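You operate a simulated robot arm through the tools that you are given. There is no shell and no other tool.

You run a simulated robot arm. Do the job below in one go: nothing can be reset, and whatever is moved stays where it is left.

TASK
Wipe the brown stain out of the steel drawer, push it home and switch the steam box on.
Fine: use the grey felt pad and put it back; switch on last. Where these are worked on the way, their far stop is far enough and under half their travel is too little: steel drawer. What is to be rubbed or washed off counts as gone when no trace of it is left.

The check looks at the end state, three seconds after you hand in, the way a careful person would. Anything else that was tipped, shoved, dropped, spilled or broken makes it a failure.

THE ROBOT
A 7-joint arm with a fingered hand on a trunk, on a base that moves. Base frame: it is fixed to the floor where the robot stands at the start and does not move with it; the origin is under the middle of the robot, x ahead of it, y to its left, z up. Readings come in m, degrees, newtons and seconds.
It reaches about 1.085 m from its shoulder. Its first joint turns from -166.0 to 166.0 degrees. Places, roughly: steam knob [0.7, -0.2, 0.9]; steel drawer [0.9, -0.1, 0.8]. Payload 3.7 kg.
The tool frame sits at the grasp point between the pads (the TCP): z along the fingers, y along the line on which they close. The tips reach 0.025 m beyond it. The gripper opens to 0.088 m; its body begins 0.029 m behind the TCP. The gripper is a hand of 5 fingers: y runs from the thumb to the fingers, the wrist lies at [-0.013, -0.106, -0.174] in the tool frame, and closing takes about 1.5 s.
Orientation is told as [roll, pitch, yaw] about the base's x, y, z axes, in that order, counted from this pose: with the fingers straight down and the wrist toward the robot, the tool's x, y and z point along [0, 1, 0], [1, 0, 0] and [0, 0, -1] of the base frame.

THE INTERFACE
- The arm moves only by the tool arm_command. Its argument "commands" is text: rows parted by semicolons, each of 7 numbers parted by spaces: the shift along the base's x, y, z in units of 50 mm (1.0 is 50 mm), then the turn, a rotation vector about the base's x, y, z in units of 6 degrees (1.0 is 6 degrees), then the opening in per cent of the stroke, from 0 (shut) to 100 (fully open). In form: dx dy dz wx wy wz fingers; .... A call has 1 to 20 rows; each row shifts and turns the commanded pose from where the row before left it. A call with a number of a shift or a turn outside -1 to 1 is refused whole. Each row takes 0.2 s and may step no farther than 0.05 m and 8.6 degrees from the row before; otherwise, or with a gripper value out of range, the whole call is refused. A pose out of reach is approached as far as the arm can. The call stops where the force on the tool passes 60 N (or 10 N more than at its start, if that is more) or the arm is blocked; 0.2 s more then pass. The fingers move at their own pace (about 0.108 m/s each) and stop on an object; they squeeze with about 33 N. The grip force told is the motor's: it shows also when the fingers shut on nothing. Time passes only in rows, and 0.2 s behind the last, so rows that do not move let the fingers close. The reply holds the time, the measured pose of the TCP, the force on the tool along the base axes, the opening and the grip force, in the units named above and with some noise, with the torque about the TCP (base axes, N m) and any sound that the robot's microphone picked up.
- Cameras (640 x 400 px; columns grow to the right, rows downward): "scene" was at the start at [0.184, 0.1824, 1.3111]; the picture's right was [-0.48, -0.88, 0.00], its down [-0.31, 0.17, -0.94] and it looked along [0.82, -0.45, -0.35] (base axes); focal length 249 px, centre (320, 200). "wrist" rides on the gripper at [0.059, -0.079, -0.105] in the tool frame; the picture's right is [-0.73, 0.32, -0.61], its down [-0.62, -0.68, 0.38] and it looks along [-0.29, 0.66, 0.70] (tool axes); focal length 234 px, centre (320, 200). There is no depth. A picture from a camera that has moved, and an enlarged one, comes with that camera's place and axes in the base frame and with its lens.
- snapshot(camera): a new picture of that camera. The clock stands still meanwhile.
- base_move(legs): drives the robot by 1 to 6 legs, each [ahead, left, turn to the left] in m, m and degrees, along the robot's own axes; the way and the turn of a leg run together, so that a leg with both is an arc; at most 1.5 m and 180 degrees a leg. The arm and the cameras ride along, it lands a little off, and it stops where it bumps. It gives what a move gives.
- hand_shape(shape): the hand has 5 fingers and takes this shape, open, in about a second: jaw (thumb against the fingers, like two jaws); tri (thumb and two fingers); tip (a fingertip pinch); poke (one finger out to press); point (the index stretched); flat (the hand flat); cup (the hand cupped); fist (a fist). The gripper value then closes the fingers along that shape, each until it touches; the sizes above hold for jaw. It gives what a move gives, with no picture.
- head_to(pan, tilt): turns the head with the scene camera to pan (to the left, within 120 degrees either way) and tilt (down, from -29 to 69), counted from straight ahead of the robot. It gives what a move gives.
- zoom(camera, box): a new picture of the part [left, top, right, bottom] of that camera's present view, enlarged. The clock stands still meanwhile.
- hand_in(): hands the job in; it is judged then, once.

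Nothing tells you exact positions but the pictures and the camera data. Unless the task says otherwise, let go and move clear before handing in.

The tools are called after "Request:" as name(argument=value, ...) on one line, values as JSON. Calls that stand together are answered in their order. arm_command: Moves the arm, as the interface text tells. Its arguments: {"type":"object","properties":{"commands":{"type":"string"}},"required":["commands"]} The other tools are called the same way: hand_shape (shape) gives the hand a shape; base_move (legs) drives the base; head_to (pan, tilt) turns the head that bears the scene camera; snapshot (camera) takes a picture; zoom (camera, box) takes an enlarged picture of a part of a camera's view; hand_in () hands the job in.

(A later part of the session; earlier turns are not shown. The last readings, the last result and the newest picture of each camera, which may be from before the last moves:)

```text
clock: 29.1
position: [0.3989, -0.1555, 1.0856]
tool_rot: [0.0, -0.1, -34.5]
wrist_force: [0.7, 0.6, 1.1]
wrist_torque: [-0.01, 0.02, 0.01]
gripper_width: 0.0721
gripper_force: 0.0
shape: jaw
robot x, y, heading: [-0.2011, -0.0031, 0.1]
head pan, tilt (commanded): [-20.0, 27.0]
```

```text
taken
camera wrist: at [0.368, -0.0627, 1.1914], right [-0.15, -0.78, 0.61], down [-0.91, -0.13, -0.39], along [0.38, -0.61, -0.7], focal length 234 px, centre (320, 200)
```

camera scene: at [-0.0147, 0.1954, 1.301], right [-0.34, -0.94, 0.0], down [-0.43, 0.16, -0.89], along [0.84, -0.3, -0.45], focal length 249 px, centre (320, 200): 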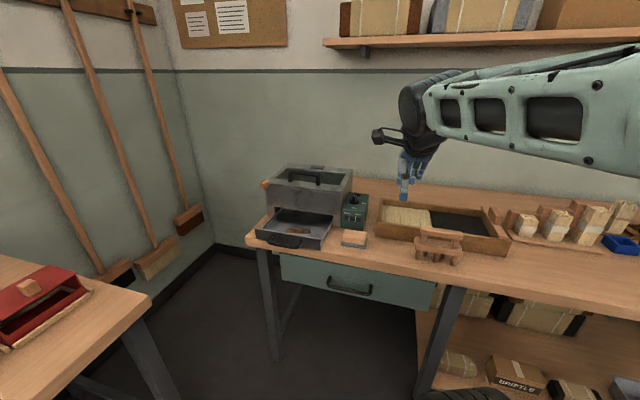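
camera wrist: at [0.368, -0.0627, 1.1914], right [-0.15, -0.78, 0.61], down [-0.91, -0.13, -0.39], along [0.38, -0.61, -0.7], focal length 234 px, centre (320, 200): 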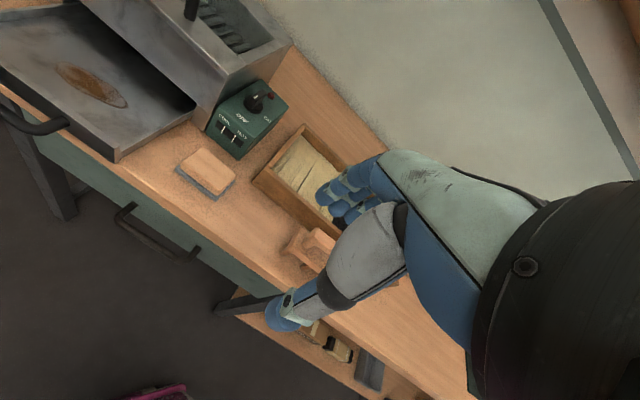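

The view is better now. I bring the hand back over the pad from this new stance.

Request:
arm_command(commands="0.8 -0.01 0 0 0 0 82; 0.8 -0.01 0 0 0 0 82; 0.8 -0.01 0 0 0 0 82; 0.8 -0.01 0 0 0 0 82; 0.8 0 0 0 0 0 82; 0 0 -0.9 0 0 -0.1 82; 0 0 -0.9 0 0 0 82; 0 0 -0.9 0 0 0 82; 0 0 0 0 0 0 82")

Request:
snapshot(camera="wrist")

Request:
zoom(camera="scene", box=[240, 150, 420, 280])

```text
clock: 31.1
position: [0.5989, -0.1567, 0.9494]
tool_rot: [0.1, -0.2, -34.9]
wrist_force: [-1.0, -0.4, -0.3]
wrist_torque: [0.03, 0.01, 0.0]
gripper_width: 0.0722
gripper_force: 0.1
shape: jaw
robot x, y, heading: [-0.2022, -0.0044, 0.1]
head pan, tilt (commanded): [-20.0, 27.0]
```

```text
taken
camera wrist: at [0.5684, -0.064, 1.0563], right [-0.15, -0.78, 0.61], down [-0.92, -0.12, -0.39], along [0.37, -0.61, -0.7], focal length 234 px, centre (320, 200)
```

wrist: 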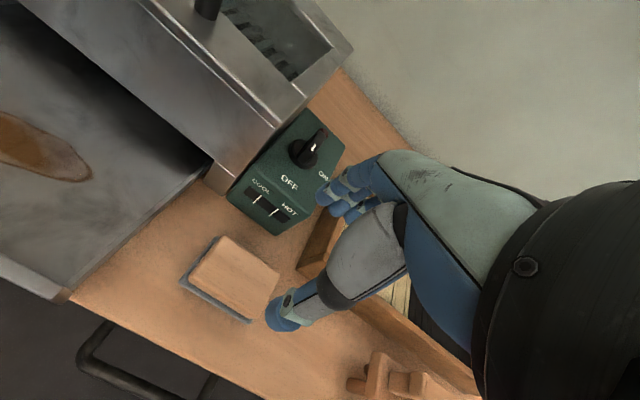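

```text
3.08 times, centred on (330, 215) of scene
camera zoom: at [-0.0146, 0.1955, 1.301], right [-0.34, -0.94, 0.0], down [-0.43, 0.15, -0.89], along [0.84, -0.3, -0.45], focal length 765 px, centre (289, 154)
```

zoom: 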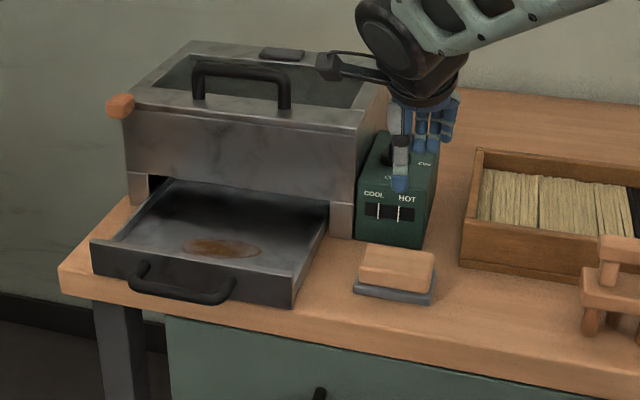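

The hand is above the pad again, aligned. A closer look to confirm centring before descending.

Request:
zoom(camera="wrist", box=[160, 215, 340, 345])

```text
3.08 times, centred on (250, 280) of wrist
camera zoom: at [0.5684, -0.064, 1.0563], right [-0.15, -0.78, 0.61], down [-0.92, -0.12, -0.39], along [0.37, -0.61, -0.7], focal length 720 px, centre (535, -46)
```

zoom: 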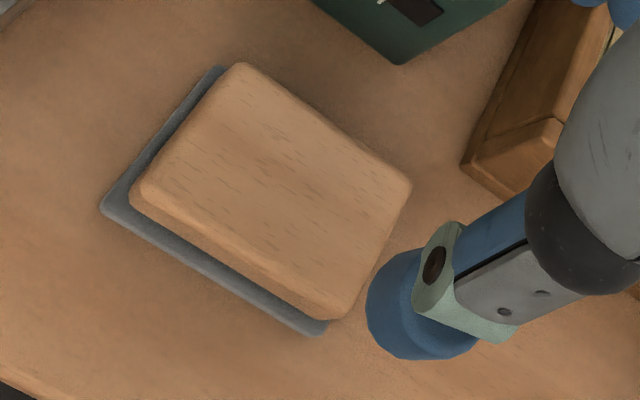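

Centred within a few millimetres. I descend to just around the wooden grip.

Request:
arm_command(commands="0.03 0.03 -0.8 0 0 0 82; 0.02 0.02 -0.8 0 0 0 82; 0 0 -0.7 0 0 0 82; 0 0 0 0 0 0 82")

Request:
snapshot(camera="wrist")

Request:
zoom(camera="scene", box=[310, 180, 410, 270])

```text
clock: 32.1
position: [0.6023, -0.1564, 0.8351]
tool_rot: [0.1, -0.1, -35.0]
wrist_force: [-0.8, -0.3, 0.6]
wrist_torque: [0.0, -0.03, 0.02]
gripper_width: 0.0723
gripper_force: 0.1
shape: jaw
robot x, y, heading: [-0.2015, -0.0021, -0.0]
head pan, tilt (commanded): [-20.0, 27.0]
```

```text
taken
camera wrist: at [0.5717, -0.0626, 0.9408], right [-0.15, -0.78, 0.61], down [-0.92, -0.12, -0.38], along [0.37, -0.61, -0.7], focal length 234 px, centre (320, 200)
```

wrist: 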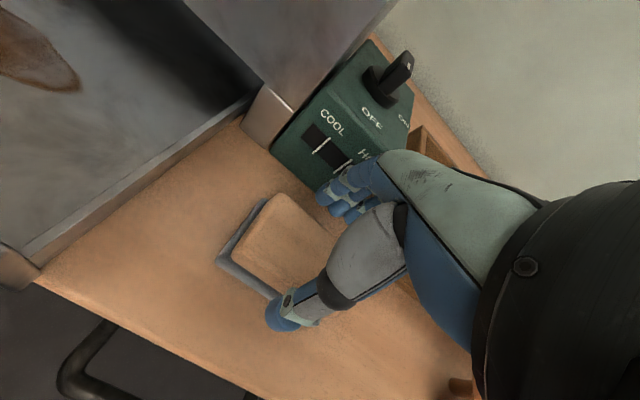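

```text
4.44 times, centred on (360, 225) of scene
camera zoom: at [-0.0147, 0.1955, 1.301], right [-0.34, -0.94, 0.0], down [-0.43, 0.15, -0.89], along [0.84, -0.3, -0.45], focal length 1106 px, centre (142, 89)
```

zoom: 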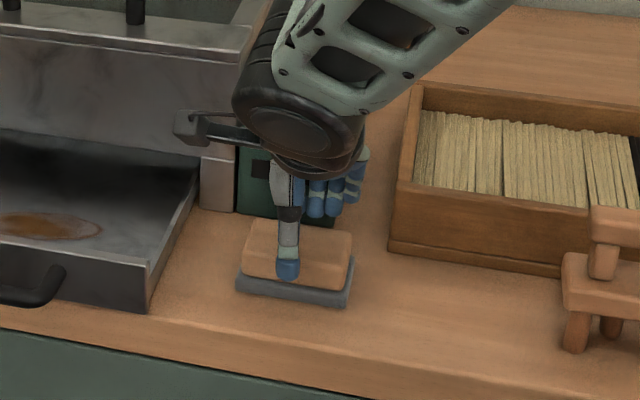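

No contact so far. I enlarge the wrist view to see fingers against the pad's back side.

Request:
zoom(camera="wrist", box=[200, 150, 400, 350])

```text
2.00 times, centred on (300, 250) of wrist
camera zoom: at [0.5717, -0.0626, 0.9408], right [-0.15, -0.78, 0.61], down [-0.92, -0.12, -0.38], along [0.37, -0.61, -0.7], focal length 468 px, centre (360, 100)
```

zoom: 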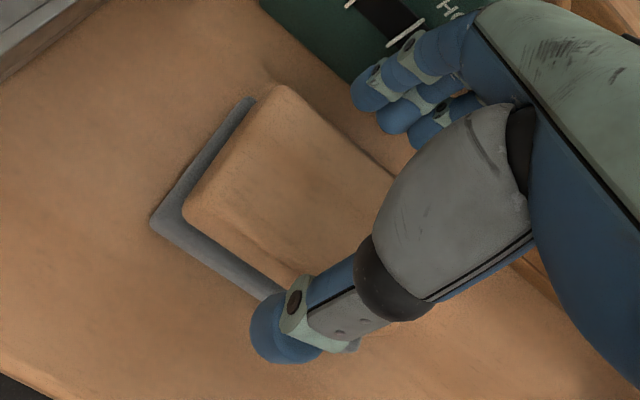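

Thumb in front, fingers behind; I go the last bit down and close on the wood.

Request:
arm_command(commands="0 0 -0.3 0 0 0 82; 0 0 0 0 0 0 60; 0 0 0 0 0 0 40; 0 0 0 0 0 0 20; 0 0 0 0 0 0 0; 0 0 0 0 0 0 0; 0 0 0 0 0 0 0")

Request:
zoom(camera="wrist", box=[200, 150, 400, 350])

Request:
zoom(camera="scene", box=[310, 180, 410, 270])

```text
clock: 33.7
position: [0.6024, -0.1558, 0.8197]
tool_rot: [0.1, -0.1, -35.0]
wrist_force: [0.1, -0.2, 0.6]
wrist_torque: [-0.01, 0.0, 0.02]
gripper_width: 0.0455
gripper_force: 33.0
shape: jaw
robot x, y, heading: [-0.204, -0.0012, 0.1]
head pan, tilt (commanded): [-20.0, 27.0]
```

```text
2.00 times, centred on (300, 250) of wrist
camera zoom: at [0.5718, -0.0623, 0.9259], right [-0.15, -0.78, 0.61], down [-0.92, -0.12, -0.39], along [0.37, -0.61, -0.7], focal length 468 px, centre (360, 100)
```

zoom: 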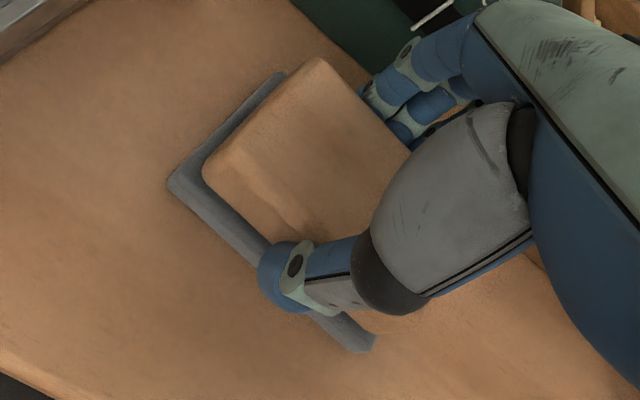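

```text
4.44 times, centred on (360, 225) of scene
camera zoom: at [-0.0146, 0.1955, 1.301], right [-0.34, -0.94, 0.0], down [-0.43, 0.15, -0.89], along [0.84, -0.3, -0.45], focal length 1106 px, centre (142, 89)
```

zoom: 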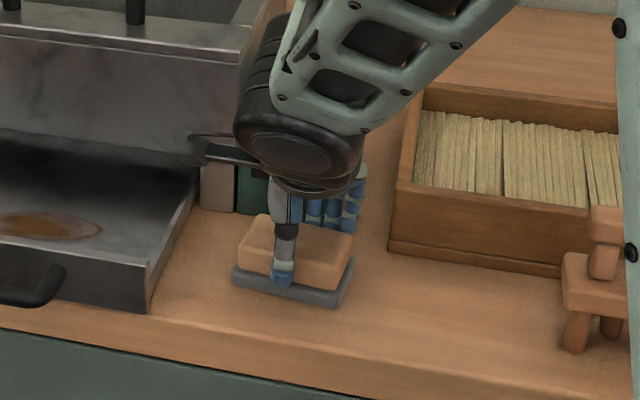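

Gripped at 4.6 cm width. I lift the pad a little and check that it hangs level.

Request:
arm_command(commands="0 0 0.3 0 0 0 0; 0 0 0.6 0 0 0 0; 0 0 0.9 0 0 0 0; 0 0 0.9 0 0 0 0; 0 0 0 0 0 0 0")

Request:
zoom(camera="scene", box=[310, 150, 410, 250])

Request:
zoom(camera="wrist", box=[180, 150, 400, 350])

```text
clock: 34.9
position: [0.6029, -0.1555, 0.9571]
tool_rot: [0.2, -0.1, -35.0]
wrist_force: [0.2, -0.4, -0.5]
wrist_torque: [0.01, -0.01, 0.02]
gripper_width: 0.0452
gripper_force: 33.0
shape: jaw
robot x, y, heading: [-0.2014, -0.0025, 0.0]
head pan, tilt (commanded): [-20.0, 27.0]
```

```text
4.00 times, centred on (360, 200) of scene
camera zoom: at [-0.0146, 0.1955, 1.301], right [-0.34, -0.94, 0.0], down [-0.43, 0.15, -0.89], along [0.84, -0.3, -0.45], focal length 995 px, centre (160, 200)
```

zoom: 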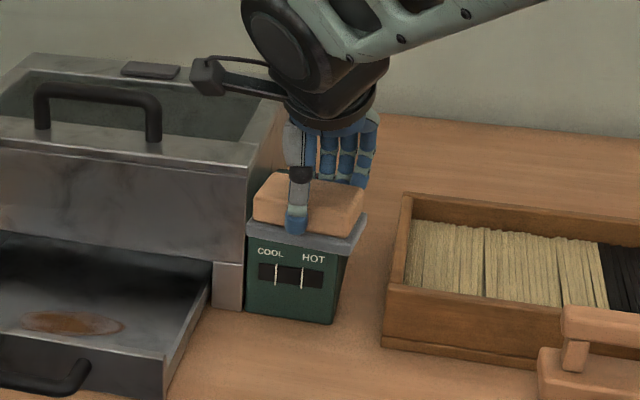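

```text
2.00 times, centred on (290, 250) of wrist
camera zoom: at [0.5716, -0.0623, 1.0623], right [-0.15, -0.78, 0.61], down [-0.92, -0.12, -0.38], along [0.37, -0.61, -0.7], focal length 468 px, centre (380, 100)
```

zoom: 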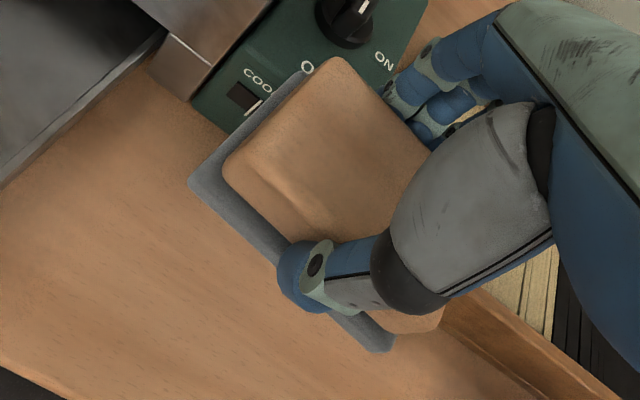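

The pad is firmly held. I carry it over the stain, staying clear of the box front.

Request:
arm_command(commands="0.45 0.69 0 0 0 0 0; 0.47 0.68 0 0 0 0 0; 0.48 0.66 0 0 0 0 0; 0.48 0.66 0 0 0 0 0; 0.49 0.66 0 0 0 0 0; 0 0 0 0 0 0 0")

Request:
snapshot(camera="wrist")

Request:
zoom(camera="scene", box=[240, 140, 380, 270])

```text
clock: 36.3
position: [0.7192, 0.0126, 0.9568]
tool_rot: [0.1, -0.1, -35.1]
wrist_force: [-0.7, -0.5, 0.1]
wrist_torque: [0.02, 0.01, 0.02]
gripper_width: 0.0451
gripper_force: 33.2
shape: jaw
robot x, y, heading: [-0.2006, 0.0001, 0.0]
head pan, tilt (commanded): [-20.0, 27.0]
```

```text
taken
camera wrist: at [0.6899, 0.1051, 1.0627], right [-0.15, -0.78, 0.61], down [-0.92, -0.12, -0.39], along [0.37, -0.61, -0.7], focal length 234 px, centre (320, 200)
```

wrist: 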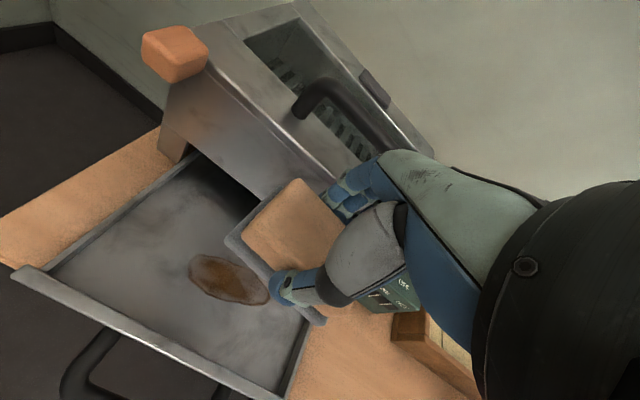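

```text
3.08 times, centred on (310, 205) of scene
camera zoom: at [-0.0147, 0.1955, 1.301], right [-0.34, -0.94, 0.0], down [-0.43, 0.15, -0.89], along [0.84, -0.3, -0.45], focal length 765 px, centre (351, 185)
```

zoom: 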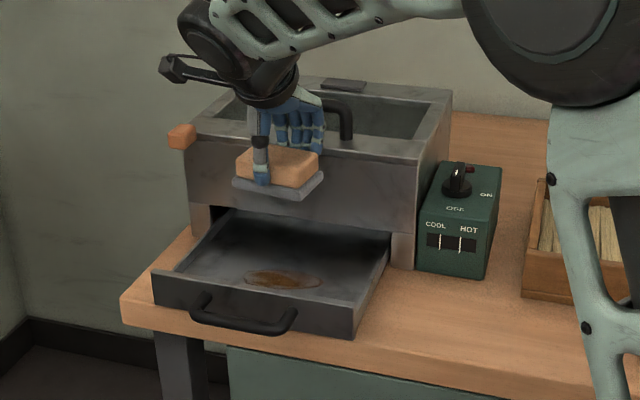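

The stain centre checks out at (0.722, 0.013) in both cameras, right under the pad. I lower to just above the drawer floor.

Request:
arm_command(commands="0.05 0 -0.75 0 0 0 0; 0 0 -0.75 0 0 0 0; 0 0 -0.65 0 0 0 0; 0 0 0 0 0 0 0")

Request:
arm_command(commands="0 0 -0.1 0 0 0 0; 0 0 0 0 0 0 0")

Request:
snapshot(camera="wrist")

Request:
zoom(camera="scene", box=[240, 160, 380, 270])

```text
clock: 37.3
position: [0.7234, 0.0112, 0.8476]
tool_rot: [0.0, 0.0, -35.0]
wrist_force: [0.1, 0.5, -0.2]
wrist_torque: [-0.02, 0.01, -0.01]
gripper_width: 0.0452
gripper_force: 33.3
shape: jaw
robot x, y, heading: [-0.203, 0.0013, 0.1]
head pan, tilt (commanded): [-20.0, 27.0]
```

```text
clock: 37.9
position: [0.7238, 0.0123, 0.8424]
tool_rot: [0.1, -0.1, -34.9]
wrist_force: [-0.1, -0.4, -1.7]
wrist_torque: [-0.03, 0.0, 0.0]
gripper_width: 0.0453
gripper_force: 33.2
shape: jaw
robot x, y, heading: [-0.2056, -0.0019, 0.1]
head pan, tilt (commanded): [-20.0, 27.0]
```

```text
taken
camera wrist: at [0.6928, 0.1052, 0.9487], right [-0.15, -0.78, 0.61], down [-0.92, -0.12, -0.38], along [0.37, -0.61, -0.7], focal length 234 px, centre (320, 200)
```

wrist: 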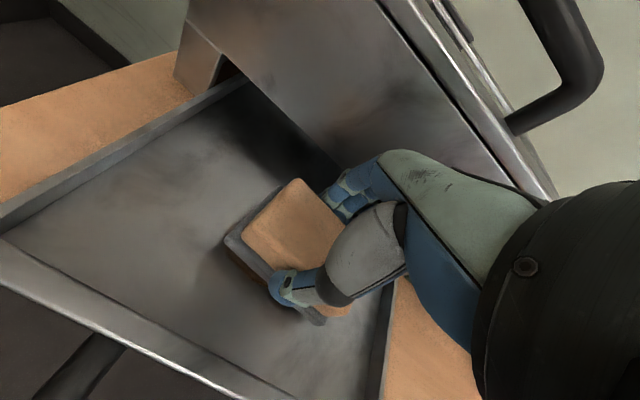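

```text
3.64 times, centred on (310, 215) of scene
camera zoom: at [-0.0146, 0.1955, 1.301], right [-0.34, -0.94, 0.0], down [-0.43, 0.15, -0.89], along [0.84, -0.3, -0.45], focal length 905 px, centre (356, 146)
```

zoom: 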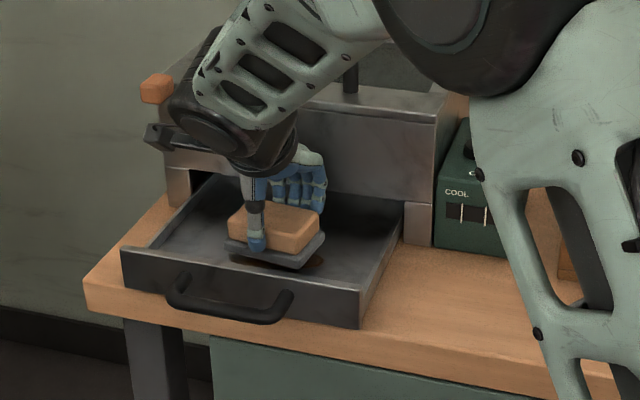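

Only a few millimetres to go. I lower in small steps until I feel contact.

Request:
arm_command(commands="0 0 -0.06 0 0 0 0; 0 0 0 0 0 0 0")

Request:
arm_command(commands="0 0 -0.06 0 0 0 0; 0 0 0 0 0 0 0")

Request:
arm_command(commands="0 0 -0.04 0 0 0 0; 0 0 0 0 0 0 0")

```text
clock: 38.5
position: [0.7226, 0.0111, 0.8394]
tool_rot: [0.1, 0.0, -35.1]
wrist_force: [-0.5, 0.4, -0.7]
wrist_torque: [-0.01, 0.0, -0.03]
gripper_width: 0.0454
gripper_force: 33.1
shape: jaw
robot x, y, heading: [-0.2054, -0.0008, -0.1]
head pan, tilt (commanded): [-20.0, 27.0]
```

```text
clock: 39.1
position: [0.7236, 0.0119, 0.8368]
tool_rot: [0.0, -0.1, -34.9]
wrist_force: [0.0, 0.5, -1.2]
wrist_torque: [0.01, -0.02, -0.02]
gripper_width: 0.0452
gripper_force: 33.6
shape: jaw
robot x, y, heading: [-0.2025, -0.0043, -0.2]
head pan, tilt (commanded): [-20.0, 27.0]
```

```text
clock: 39.7
position: [0.7245, 0.0127, 0.8339]
tool_rot: [0.1, -0.1, -34.9]
wrist_force: [-0.9, -0.2, -0.8]
wrist_torque: [0.01, 0.01, 0.02]
gripper_width: 0.0454
gripper_force: 33.4
shape: jaw
robot x, y, heading: [-0.2026, -0.0004, 0.2]
head pan, tilt (commanded): [-20.0, 27.0]
```

Still no contact at 0.834. I keep stepping down gently.

Request:
arm_command(commands="0 0 -0.06 0 0 0 0; 0 0 0 0 0 0 0")

Request:
arm_command(commands="0 0 -0.04 0 0 0 0; 0 0 0 0 0 0 0")

Request:
zoom(camera="wrist", box=[180, 150, 400, 350])

```text
clock: 40.3
position: [0.7238, 0.0117, 0.8316]
tool_rot: [0.0, -0.1, -35.1]
wrist_force: [0.4, 0.1, -0.5]
wrist_torque: [-0.02, -0.01, -0.01]
gripper_width: 0.0452
gripper_force: 32.6
shape: jaw
robot x, y, heading: [-0.202, -0.0022, -0.1]
head pan, tilt (commanded): [-20.0, 27.0]
```

```text
clock: 40.9
position: [0.7239, 0.0119, 0.8311]
tool_rot: [0.1, -0.1, -35.1]
wrist_force: [1.0, -1.3, 9.8]
wrist_torque: [0.0, 0.03, 0.01]
gripper_width: 0.0456
gripper_force: 33.0
shape: jaw
robot x, y, heading: [-0.2039, -0.003, 0.2]
head pan, tilt (commanded): [-20.0, 27.0]
```

```text
2.00 times, centred on (290, 250) of wrist
camera zoom: at [0.6922, 0.1052, 0.9369], right [-0.15, -0.78, 0.61], down [-0.91, -0.12, -0.39], along [0.37, -0.61, -0.69], focal length 468 px, centre (380, 100)
```

zoom: 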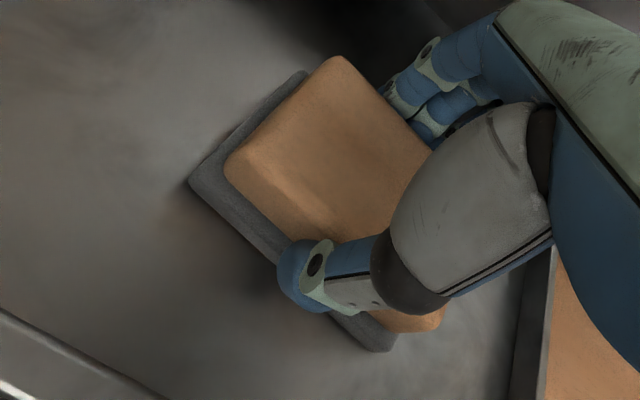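

Contact with about 10 N at 0.831. Now I rub along the stain's length, back and forth.

Request:
arm_command(commands="0.25 0.312 0 0 0 0 0; 0.25 0.312 0 0 0 0 0; -0.25 -0.312 0 0 0 0 0; -0.25 -0.312 0 0 0 0 0; -0.25 -0.312 0 0 0 0 0; -0.25 -0.312 0 0 0 0 0; 0.25 0.312 0 0 0 0 0; 0.25 0.312 0 0 0 0 0; 0.25 0.312 0 0 0 0 0; 0.25 0.312 0 0 0 0 0; -0.25 -0.312 0 0 0 0 0; -0.25 -0.312 0 0 0 0 0; -0.25 -0.312 0 0 0 0 0; -0.25 -0.312 0 0 0 0 0; 0.25 0.312 0 0 0 0 0; 0.25 0.312 0 0 0 0 0")

Request:
snapshot(camera="wrist")

Request:
zoom(camera="scene", box=[240, 160, 380, 270])

```text
clock: 44.3
position: [0.7223, 0.0113, 0.8302]
tool_rot: [0.2, -0.1, -35.1]
wrist_force: [-2.5, -4.1, 16.0]
wrist_torque: [-0.07, 0.08, 0.01]
gripper_width: 0.0454
gripper_force: 32.8
shape: jaw
robot x, y, heading: [-0.2036, 0.0003, -0.1]
head pan, tilt (commanded): [-20.0, 27.0]
```

```text
taken
camera wrist: at [0.6915, 0.1045, 0.9361], right [-0.15, -0.78, 0.61], down [-0.91, -0.12, -0.39], along [0.37, -0.61, -0.7], focal length 234 px, centre (320, 200)
```

wrist: 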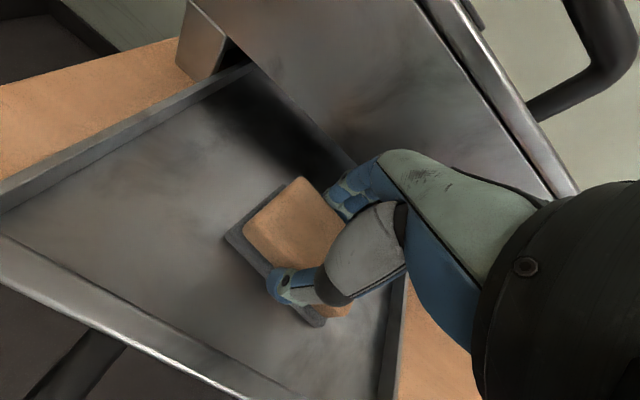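

```text
3.64 times, centred on (310, 215) of scene
camera zoom: at [-0.0153, 0.1951, 1.3012], right [-0.34, -0.94, 0.0], down [-0.43, 0.16, -0.89], along [0.84, -0.3, -0.45], focal length 905 px, centre (356, 146)
```

zoom: 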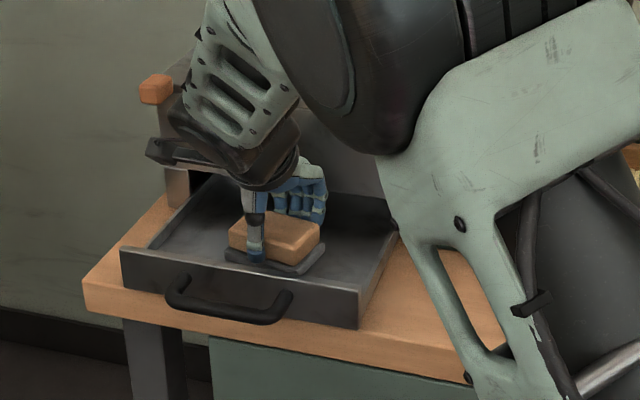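

The stain no longer shows around the pad. The elbow has swung into the picture, so I check the full scene before lifting to inspect.

Request:
snapshot(camera="scene")

```text
taken
camera scene: at [-0.0153, 0.1951, 1.3012], right [-0.34, -0.94, 0.0], down [-0.43, 0.16, -0.89], along [0.84, -0.3, -0.45], focal length 249 px, centre (320, 200)
```

scene: 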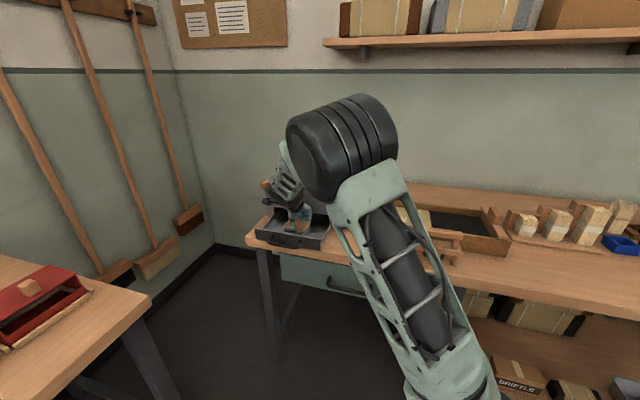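

The elbow is in free space. I add passes shifted 1 cm back and forth so the whole stain area is covered.

Request:
arm_command(commands="-0.156 0.125 0 0 0 0 0; 0.25 0.312 0 0 0 0 0; 0.2 0.25 0 0 0 0 0; -0.25 -0.312 0 0 0 0 0; -0.25 -0.312 0 0 0 0 0; -0.25 -0.312 0 0 0 0 0; -0.2 -0.25 0 0 0 0 0; 0.25 0.312 0 0 0 0 0; 0.25 0.312 0 0 0 0 0; 0.156 -0.125 0 0 0 0 0; 0.156 -0.125 0 0 0 0 0; 0.25 0.312 0 0 0 0 0; 0.2 0.25 0 0 0 0 0; -0.25 -0.312 0 0 0 0 0; -0.25 -0.312 0 0 0 0 0; -0.25 -0.312 0 0 0 0 0; -0.2 -0.25 0 0 0 0 0; 0.25 0.312 0 0 0 0 0; 0.2 0.25 0 0 0 0 0; -0.156 0.125 0 0 0 0 0")

Request:
arm_command(commands="0 0 0.3 0 0 0 0; 0 0 0.8 0 0 0 0; 0 0 0.9 0 0 0 0; 0 0 0.9 0 0 0 0; -0.3 0.24 0 0 0 0 0")

Request:
snapshot(camera="wrist")

Request:
snapshot(camera="scene")

```text
clock: 48.5
position: [0.7211, 0.0094, 0.8297]
tool_rot: [0.0, -0.1, -34.9]
wrist_force: [2.0, -3.0, 7.8]
wrist_torque: [-0.02, -0.07, 0.0]
gripper_width: 0.0452
gripper_force: 32.9
shape: jaw
robot x, y, heading: [-0.1989, -0.0006, 0.2]
head pan, tilt (commanded): [-20.0, 27.0]
```

```text
clock: 49.7
position: [0.7056, 0.0199, 0.975]
tool_rot: [0.1, -0.1, -35.0]
wrist_force: [-0.4, -0.7, -0.7]
wrist_torque: [0.02, -0.04, 0.0]
gripper_width: 0.0453
gripper_force: 32.9
shape: jaw
robot x, y, heading: [-0.1997, 0.0005, 0.1]
head pan, tilt (commanded): [-20.0, 27.0]
```

```text
taken
camera wrist: at [0.6751, 0.1137, 1.0805], right [-0.15, -0.78, 0.61], down [-0.92, -0.12, -0.38], along [0.37, -0.61, -0.7], focal length 234 px, centre (320, 200)
```

wrist: 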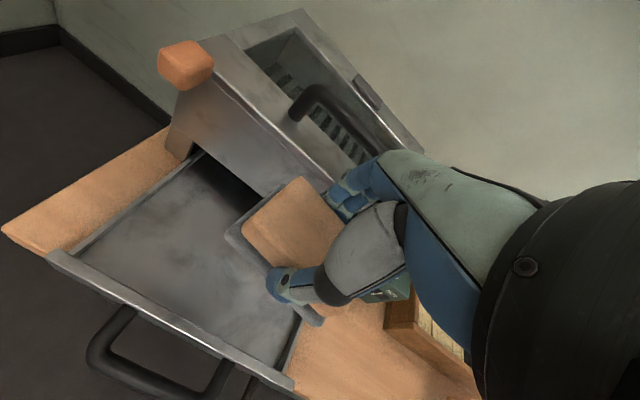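

```text
taken
camera scene: at [-0.0145, 0.1955, 1.301], right [-0.34, -0.94, 0.0], down [-0.43, 0.15, -0.89], along [0.84, -0.3, -0.45], focal length 249 px, centre (320, 200)
```

scene: 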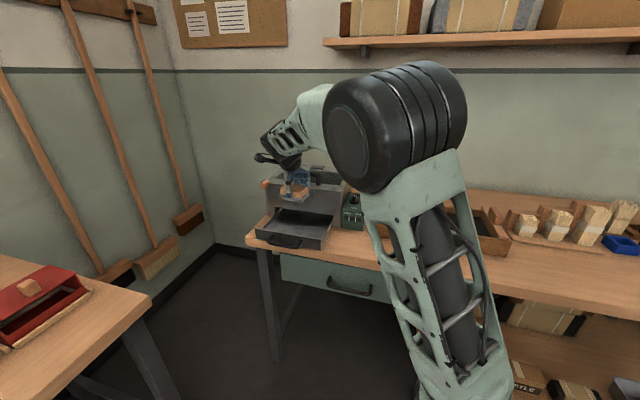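

The stain looks gone from both views. I zoom in to make sure no trace is left.

Request:
zoom(camera="wrist", box=[60, 140, 330, 390])

Request:
zoom(camera="scene", box=[245, 195, 345, 255])

```text
1.60 times, centred on (195, 265) of wrist
camera zoom: at [0.6751, 0.1137, 1.0805], right [-0.15, -0.78, 0.61], down [-0.92, -0.12, -0.38], along [0.37, -0.61, -0.7], focal length 375 px, centre (520, 96)
```

zoom: 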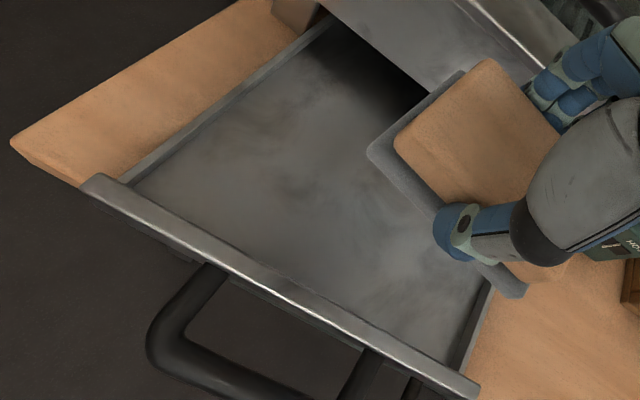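

```text
6.40 times, centred on (295, 225) of scene
camera zoom: at [-0.0145, 0.1955, 1.301], right [-0.34, -0.94, 0.0], down [-0.43, 0.15, -0.89], along [0.84, -0.3, -0.45], focal length 1592 px, centre (480, 40)
```

zoom: 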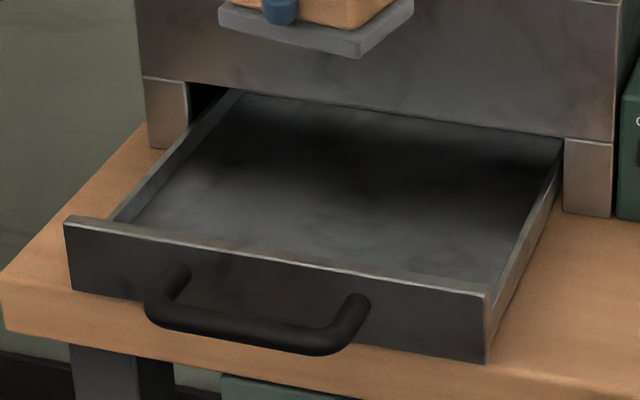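

No trace of brown remains in either view. I carry the pad back over its original spot.

Request:
arm_command(commands="-0.413 -0.703 0 0 0 0 0; -0.413 -0.703 0 0 0 0 0; -0.413 -0.703 0 0 0 0 0; -0.413 -0.703 0 0 0 0 0; -0.412 -0.703 0 0 0 0 0; 0 0 -0.9 0 0 0 0; 0 0 -0.9 0 0 0 0; 0 0 -0.7 0 0 0 0; 0 0 0 0 0 0 0")

Request:
snapshot(camera="wrist")

Request:
snapshot(camera="scene")

```text
clock: 51.7
position: [0.6024, -0.1529, 0.8481]
tool_rot: [0.2, 0.0, -35.0]
wrist_force: [-0.7, -0.1, -0.6]
wrist_torque: [-0.01, 0.0, -0.01]
gripper_width: 0.0452
gripper_force: 32.8
shape: jaw
robot x, y, heading: [-0.2015, -0.0008, -0.0]
head pan, tilt (commanded): [-20.0, 27.0]
```

```text
taken
camera wrist: at [0.5716, -0.0606, 0.9543], right [-0.15, -0.78, 0.61], down [-0.92, -0.12, -0.39], along [0.37, -0.61, -0.7], focal length 234 px, centre (320, 200)
```

wrist: 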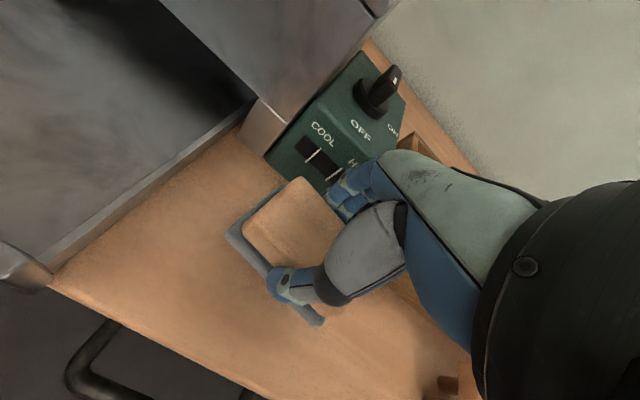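

```text
taken
camera scene: at [-0.0146, 0.1954, 1.301], right [-0.34, -0.94, 0.0], down [-0.43, 0.15, -0.89], along [0.84, -0.3, -0.45], focal length 249 px, centre (320, 200)
```

scene: 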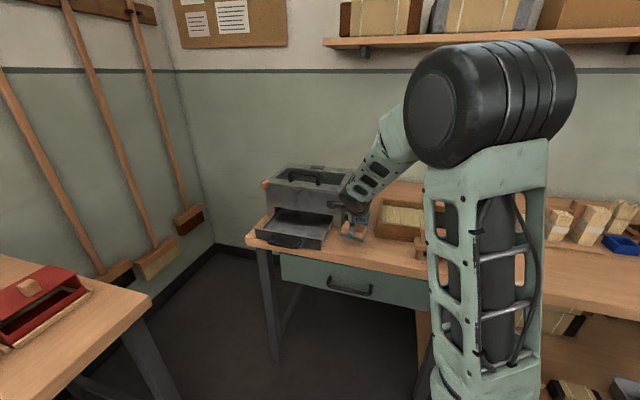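

Over the original spot. I correct 3 mm sideways and lower onto the bench gently.

Request:
arm_command(commands="0 -0.05 -0.4 0 0 0 0; 0 0 -0.1 0 0 0 0; 0 0 0 0 0 0 0")

Request:
arm_command(commands="0 0 -0.06 0 0 0 0; 0 0 0 0 0 0 0")

```text
clock: 52.5
position: [0.6026, -0.1572, 0.8257]
tool_rot: [0.2, 0.0, -35.0]
wrist_force: [0.8, 0.0, -1.6]
wrist_torque: [0.0, -0.04, -0.03]
gripper_width: 0.0452
gripper_force: 32.9
shape: jaw
robot x, y, heading: [-0.2022, -0.0017, 0.0]
head pan, tilt (commanded): [-20.0, 27.0]
```

```text
clock: 53.1
position: [0.6029, -0.1565, 0.8216]
tool_rot: [0.2, -0.1, -35.0]
wrist_force: [0.2, 0.8, -0.5]
wrist_torque: [0.0, -0.04, -0.01]
gripper_width: 0.0452
gripper_force: 32.8
shape: jaw
robot x, y, heading: [-0.2067, 0.0006, 0.4]
head pan, tilt (commanded): [-20.0, 27.0]
```

Request:
arm_command(commands="0 0 -0.04 0 0 0 0; 0 0 0 0 0 0 0")

Request:
zoom(camera="scene", box=[320, 190, 400, 260])

```text
clock: 53.7
position: [0.6038, -0.1568, 0.8214]
tool_rot: [0.2, -0.1, -35.0]
wrist_force: [0.0, -0.1, -0.9]
wrist_torque: [-0.02, 0.0, 0.0]
gripper_width: 0.0455
gripper_force: 32.5
shape: jaw
robot x, y, heading: [-0.2039, -0.0004, 0.2]
head pan, tilt (commanded): [-20.0, 27.0]
```

```text
5.71 times, centred on (360, 225) of scene
camera zoom: at [-0.0146, 0.1955, 1.301], right [-0.34, -0.94, 0.0], down [-0.43, 0.15, -0.89], along [0.84, -0.3, -0.45], focal length 1422 px, centre (91, 57)
```

zoom: 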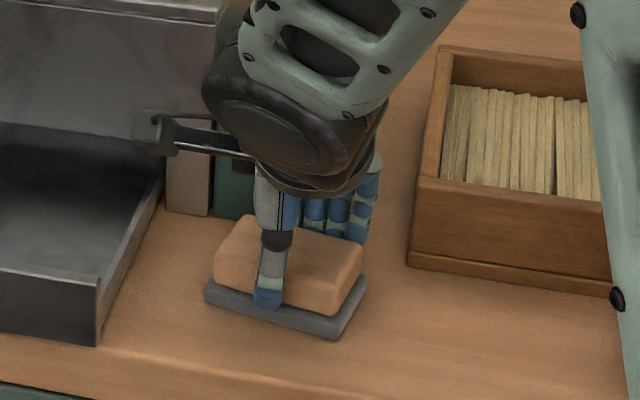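

The pad is nearly down. One or two more tiny steps until the bench takes it.

Request:
arm_command(commands="0 0 -0.03 0 0 0 0; 0 0 0 0 0 0 0")

Request:
arm_command(commands="0 0 -0.02 0 0 0 0; 0 0 0 0 0 0 0")

```text
clock: 54.3
position: [0.6025, -0.1566, 0.8175]
tool_rot: [0.2, -0.1, -35.1]
wrist_force: [0.0, 0.3, 5.0]
wrist_torque: [0.03, 0.05, 0.01]
gripper_width: 0.0452
gripper_force: 32.4
shape: jaw
robot x, y, heading: [-0.2011, 0.0034, 0.2]
head pan, tilt (commanded): [-20.0, 27.0]
```

```text
clock: 54.9
position: [0.6038, -0.1561, 0.8176]
tool_rot: [0.1, -0.3, -35.0]
wrist_force: [-0.3, 1.1, 13.7]
wrist_torque: [0.01, -0.03, 0.03]
gripper_width: 0.0452
gripper_force: 32.9
shape: jaw
robot x, y, heading: [-0.2015, -0.0018, 0.2]
head pan, tilt (commanded): [-20.0, 27.0]
```

The pad is seated. I relieve the pressure, open the fingers and lift straight off.

Request:
arm_command(commands="0 0 0.03 0 0 0 0; 0 0 0 0 0 0 60; 0 0 0 0 0 0 75; 0 0 0 0 0 0 82; 0 0 0 0 0 0 82; 0 0 0.3 0 0 0 82; 0 0 0.6 0 0 0 82; 0 0 0.9 0 0 0 82; 0 0 0.9 0 0 0 82; 0 0 0.9 0 0 0 82")

Request:
snapshot(camera="wrist")

Request:
zoom(camera="scene", box=[240, 150, 420, 280])

```text
clock: 57.1
position: [0.6028, -0.1567, 0.9992]
tool_rot: [0.1, -0.1, -35.0]
wrist_force: [-0.4, -1.0, 0.7]
wrist_torque: [0.0, 0.02, 0.01]
gripper_width: 0.0719
gripper_force: 0.1
shape: jaw
robot x, y, heading: [-0.2012, -0.0021, 0.1]
head pan, tilt (commanded): [-20.0, 27.0]
```

```text
taken
camera wrist: at [0.5725, -0.0634, 1.1054], right [-0.15, -0.78, 0.61], down [-0.92, -0.12, -0.38], along [0.37, -0.61, -0.7], focal length 234 px, centre (320, 200)
```

wrist: 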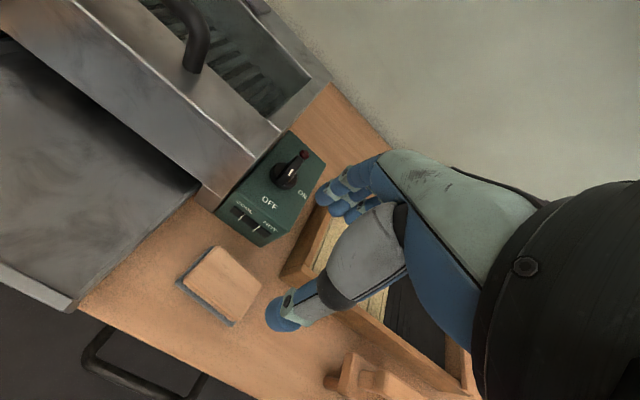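

```text
3.08 times, centred on (330, 215) of scene
camera zoom: at [-0.0146, 0.1955, 1.301], right [-0.34, -0.94, 0.0], down [-0.43, 0.15, -0.89], along [0.84, -0.3, -0.45], focal length 765 px, centre (289, 154)
```

zoom: 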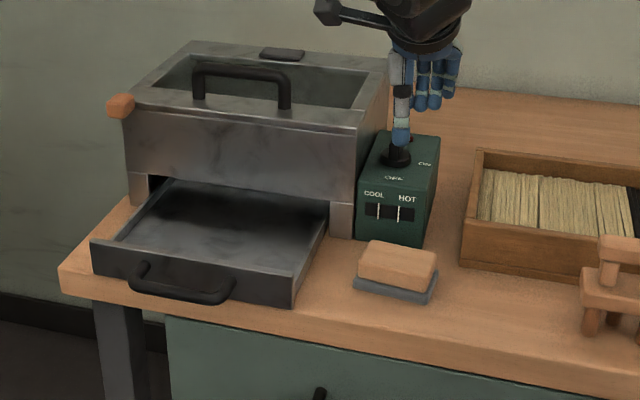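

The pad sits back where it was and the drawer floor is clean. Next I close the fingers and go to a stand-off in front of the drawer handle to push it home.

Request:
arm_command(commands="-0.071 0.969 0 0 0 0 40; -0.071 0.969 0 0 0 0 0; -0.071 0.969 0 0 0 0 0; -0.071 0.969 0 0 0 0 0; -0.071 0.969 0 0 0 0 0; -0.071 0.969 0 0 0 0 0; 0 0 0 0 0 -0.617 0; 0 0 0 0 0 0 0")

Request:
snapshot(camera="wrist")

Request:
snapshot(camera="scene")

```text
clock: 58.9
position: [0.5804, 0.1343, 0.9991]
tool_rot: [0.1, 0.0, -38.8]
wrist_force: [-0.3, 0.0, 0.0]
wrist_torque: [0.0, 0.0, 0.0]
gripper_width: 0.0002
gripper_force: 32.9
shape: jaw
robot x, y, heading: [-0.2029, 0.0016, 0.3]
head pan, tilt (commanded): [-20.0, 27.0]
```

```text
taken
camera wrist: at [0.5566, 0.2293, 1.1051], right [-0.2, -0.77, 0.61], down [-0.92, -0.06, -0.39], along [0.33, -0.64, -0.7], focal length 234 px, centre (320, 200)
```

wrist: 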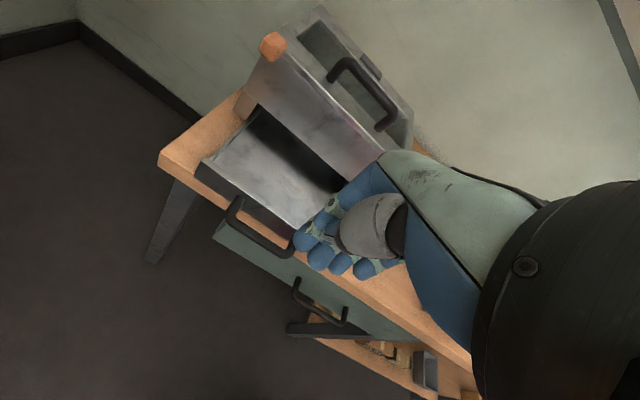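

```text
taken
camera scene: at [-0.0147, 0.1955, 1.301], right [-0.34, -0.94, 0.0], down [-0.43, 0.15, -0.89], along [0.84, -0.3, -0.45], focal length 249 px, centre (320, 200)
```

scene: 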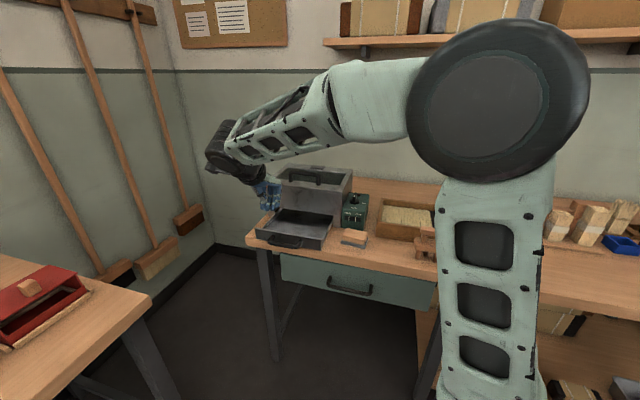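

The hand is closed into a rounded shape. I zoom to see where its front lies relative to the handle.

Request:
zoom(camera="wrist", box=[180, 120, 440, 310])

Request:
zoom(camera="scene", box=[200, 130, 360, 270])

```text
2.11 times, centred on (310, 215) of wrist
camera zoom: at [0.5566, 0.2293, 1.1051], right [-0.2, -0.77, 0.61], down [-0.92, -0.06, -0.39], along [0.33, -0.64, -0.7], focal length 493 px, centre (341, 168)
```

zoom: 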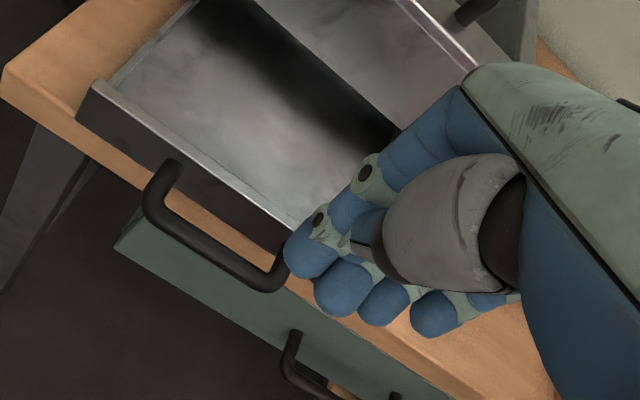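

```text
2.86 times, centred on (280, 200) of scene
camera zoom: at [-0.0147, 0.1955, 1.301], right [-0.34, -0.94, 0.0], down [-0.43, 0.15, -0.89], along [0.84, -0.3, -0.45], focal length 711 px, centre (434, 200)
```

zoom: 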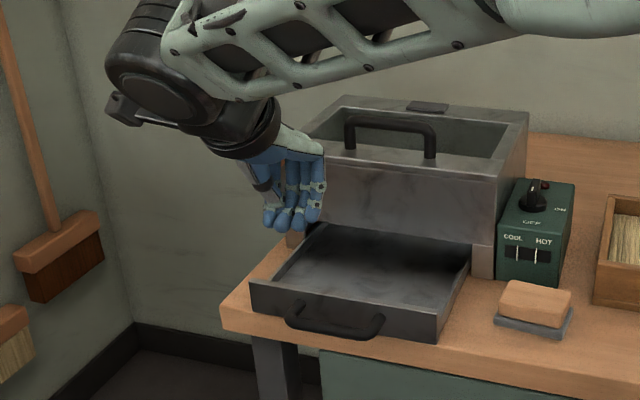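

Fingers hang a bit right of the grasp point, so I shift 1.7 cm left to centre them on the bar, then lower in front of the handle.

Request:
arm_command(commands="0.213 0.265 -0.8 0 0 0 0; 0 0 -0.93 0 0 0 0; 0 0 -0.93 0 0 0 0; 0 0 -0.93 0 0 0 0; 0 0 0 0 0 0 0")

Request:
snapshot(camera="wrist")

Request:
zoom(camera="scene", box=[200, 150, 360, 290])

```text
clock: 60.1
position: [0.5935, 0.1463, 0.8198]
tool_rot: [0.1, -0.1, -38.7]
wrist_force: [0.1, 0.8, -0.4]
wrist_torque: [-0.02, 0.01, 0.0]
gripper_width: 0.0005
gripper_force: 33.3
shape: jaw
robot x, y, heading: [-0.2011, -0.0015, 0.2]
head pan, tilt (commanded): [-20.0, 27.0]
```

```text
taken
camera wrist: at [0.5679, 0.2408, 0.9251], right [-0.2, -0.77, 0.61], down [-0.92, -0.06, -0.39], along [0.33, -0.64, -0.7], focal length 234 px, centre (320, 200)
```

wrist: 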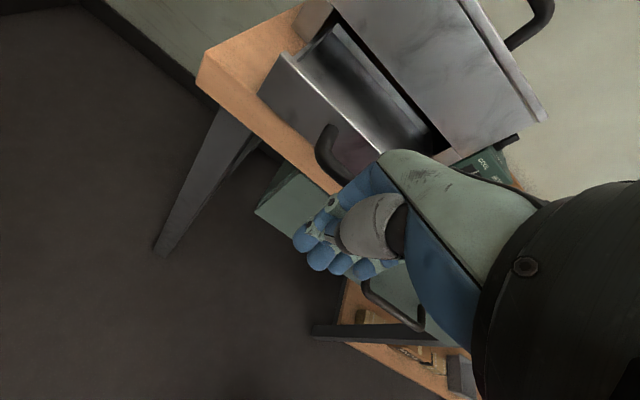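

```text
2.86 times, centred on (280, 220) of scene
camera zoom: at [-0.0147, 0.1955, 1.301], right [-0.34, -0.94, 0.0], down [-0.43, 0.15, -0.89], along [0.84, -0.3, -0.45], focal length 711 px, centre (434, 143)
```

zoom: 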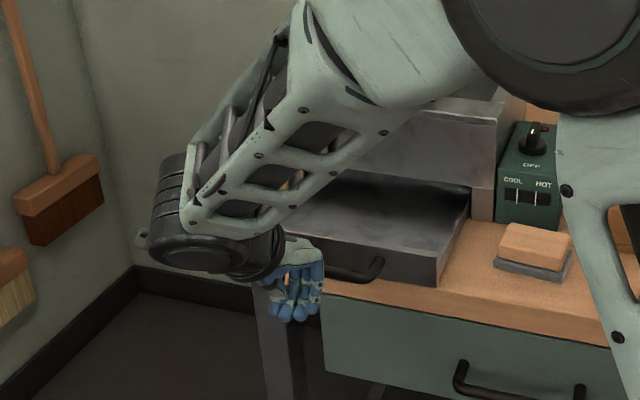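

In position in front of the bar. I push in slowly along the drawer axis.

Request:
arm_command(commands="0.312 -0.25 0 0 0 0 0; 0.312 -0.25 0 0 0 0 0; 0.312 -0.25 0 0 0 0 0; 0.312 -0.25 0 0 0 0 0")

Request:
snapshot(camera="wrist")

```text
clock: 61.1
position: [0.6548, 0.0956, 0.8196]
tool_rot: [0.1, -0.1, -38.6]
wrist_force: [-1.4, 1.8, -1.4]
wrist_torque: [0.02, 0.01, -0.02]
gripper_width: 0.0
gripper_force: 32.9
shape: jaw
robot x, y, heading: [-0.203, -0.0019, 0.1]
head pan, tilt (commanded): [-20.0, 27.0]
```

```text
taken
camera wrist: at [0.6304, 0.1918, 0.9257], right [-0.2, -0.77, 0.61], down [-0.92, -0.06, -0.39], along [0.33, -0.64, -0.7], focal length 234 px, centre (320, 200)
```

wrist: 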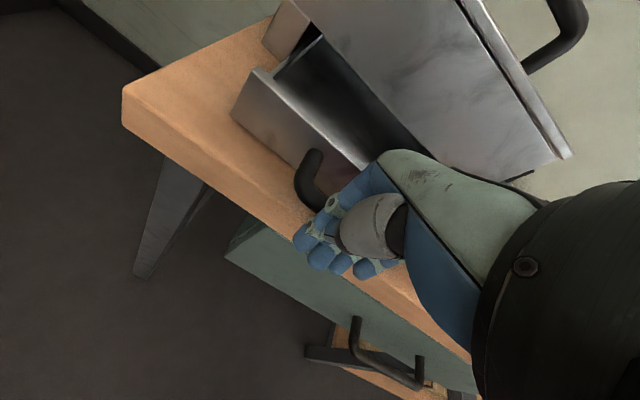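

The drawer slides with only a few newtons. I continue 8 cm more, then finish with small careful steps.

Request:
arm_command(commands="0.312 -0.25 0 0 0 0 0; 0.312 -0.25 0 0 0 0 0; 0.312 -0.25 0 0 0 0 0; 0.312 -0.25 0 0 0 0 0")

Request:
snapshot(camera="wrist")

Request:
zoom(camera="scene", box=[200, 150, 360, 290])

```text
clock: 62.1
position: [0.7195, 0.0481, 0.8187]
tool_rot: [0.0, -0.1, -38.7]
wrist_force: [-1.0, 3.3, 1.1]
wrist_torque: [-0.02, 0.02, 0.03]
gripper_width: 0.0003
gripper_force: 33.1
shape: jaw
robot x, y, heading: [-0.1982, 0.0001, 0.3]
head pan, tilt (commanded): [-20.0, 27.0]
```

```text
taken
camera wrist: at [0.6929, 0.142, 0.9252], right [-0.2, -0.77, 0.61], down [-0.92, -0.06, -0.38], along [0.33, -0.64, -0.7], focal length 234 px, centre (320, 200)
```

wrist: 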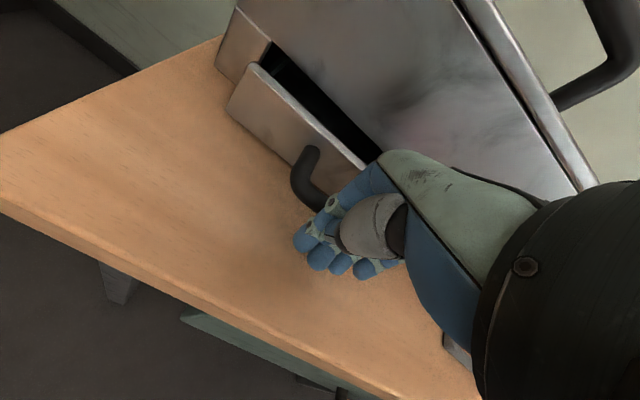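

```text
2.86 times, centred on (280, 220) of scene
camera zoom: at [-0.0147, 0.1956, 1.301], right [-0.34, -0.94, 0.0], down [-0.43, 0.15, -0.89], along [0.84, -0.3, -0.45], focal length 711 px, centre (434, 143)
```

zoom: 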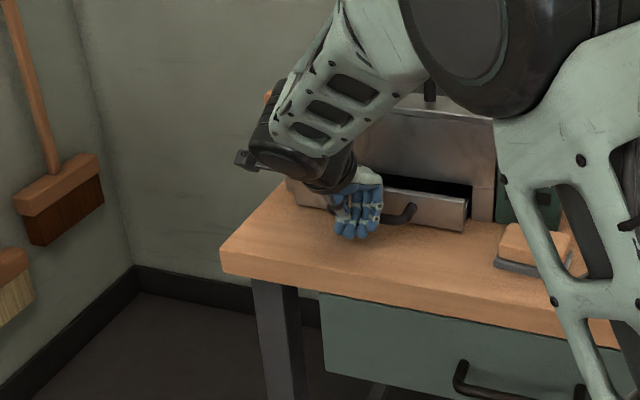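

About 2–3 cm remain. I go on in small steps.

Request:
arm_command(commands="0.156 -0.125 0 0 0 0 0; 0 0 0 0 0 0 0")

Request:
arm_command(commands="0.078 -0.0625 0 0 0 0 0; 0 0 0 0 0 0 0")

Request:
zoom(camera="wrist", box=[180, 30, 440, 290])

```text
clock: 62.7
position: [0.7258, 0.0396, 0.8207]
tool_rot: [0.1, -0.1, -38.8]
wrist_force: [-1.3, 0.8, -0.9]
wrist_torque: [0.05, 0.0, 0.02]
gripper_width: 0.0
gripper_force: 32.9
shape: jaw
robot x, y, heading: [-0.2024, 0.0019, 0.3]
head pan, tilt (commanded): [-20.0, 27.0]
```

```text
clock: 63.3
position: [0.7298, 0.0372, 0.8193]
tool_rot: [0.1, -0.1, -38.7]
wrist_force: [-0.9, 2.5, -1.1]
wrist_torque: [0.05, 0.01, 0.03]
gripper_width: 0.0
gripper_force: 32.8
shape: jaw
robot x, y, heading: [-0.1995, -0.0015, 0.2]
head pan, tilt (commanded): [-20.0, 27.0]
```

```text
1.54 times, centred on (310, 160) of wrist
camera zoom: at [0.7044, 0.1325, 0.9256], right [-0.2, -0.77, 0.61], down [-0.92, -0.06, -0.39], along [0.33, -0.64, -0.7], focal length 360 px, centre (335, 262)
```

zoom: 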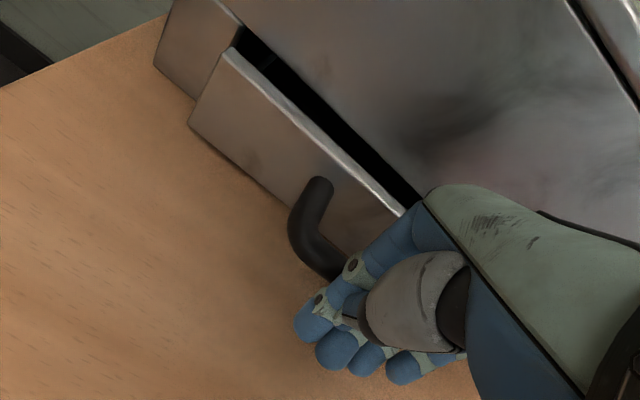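

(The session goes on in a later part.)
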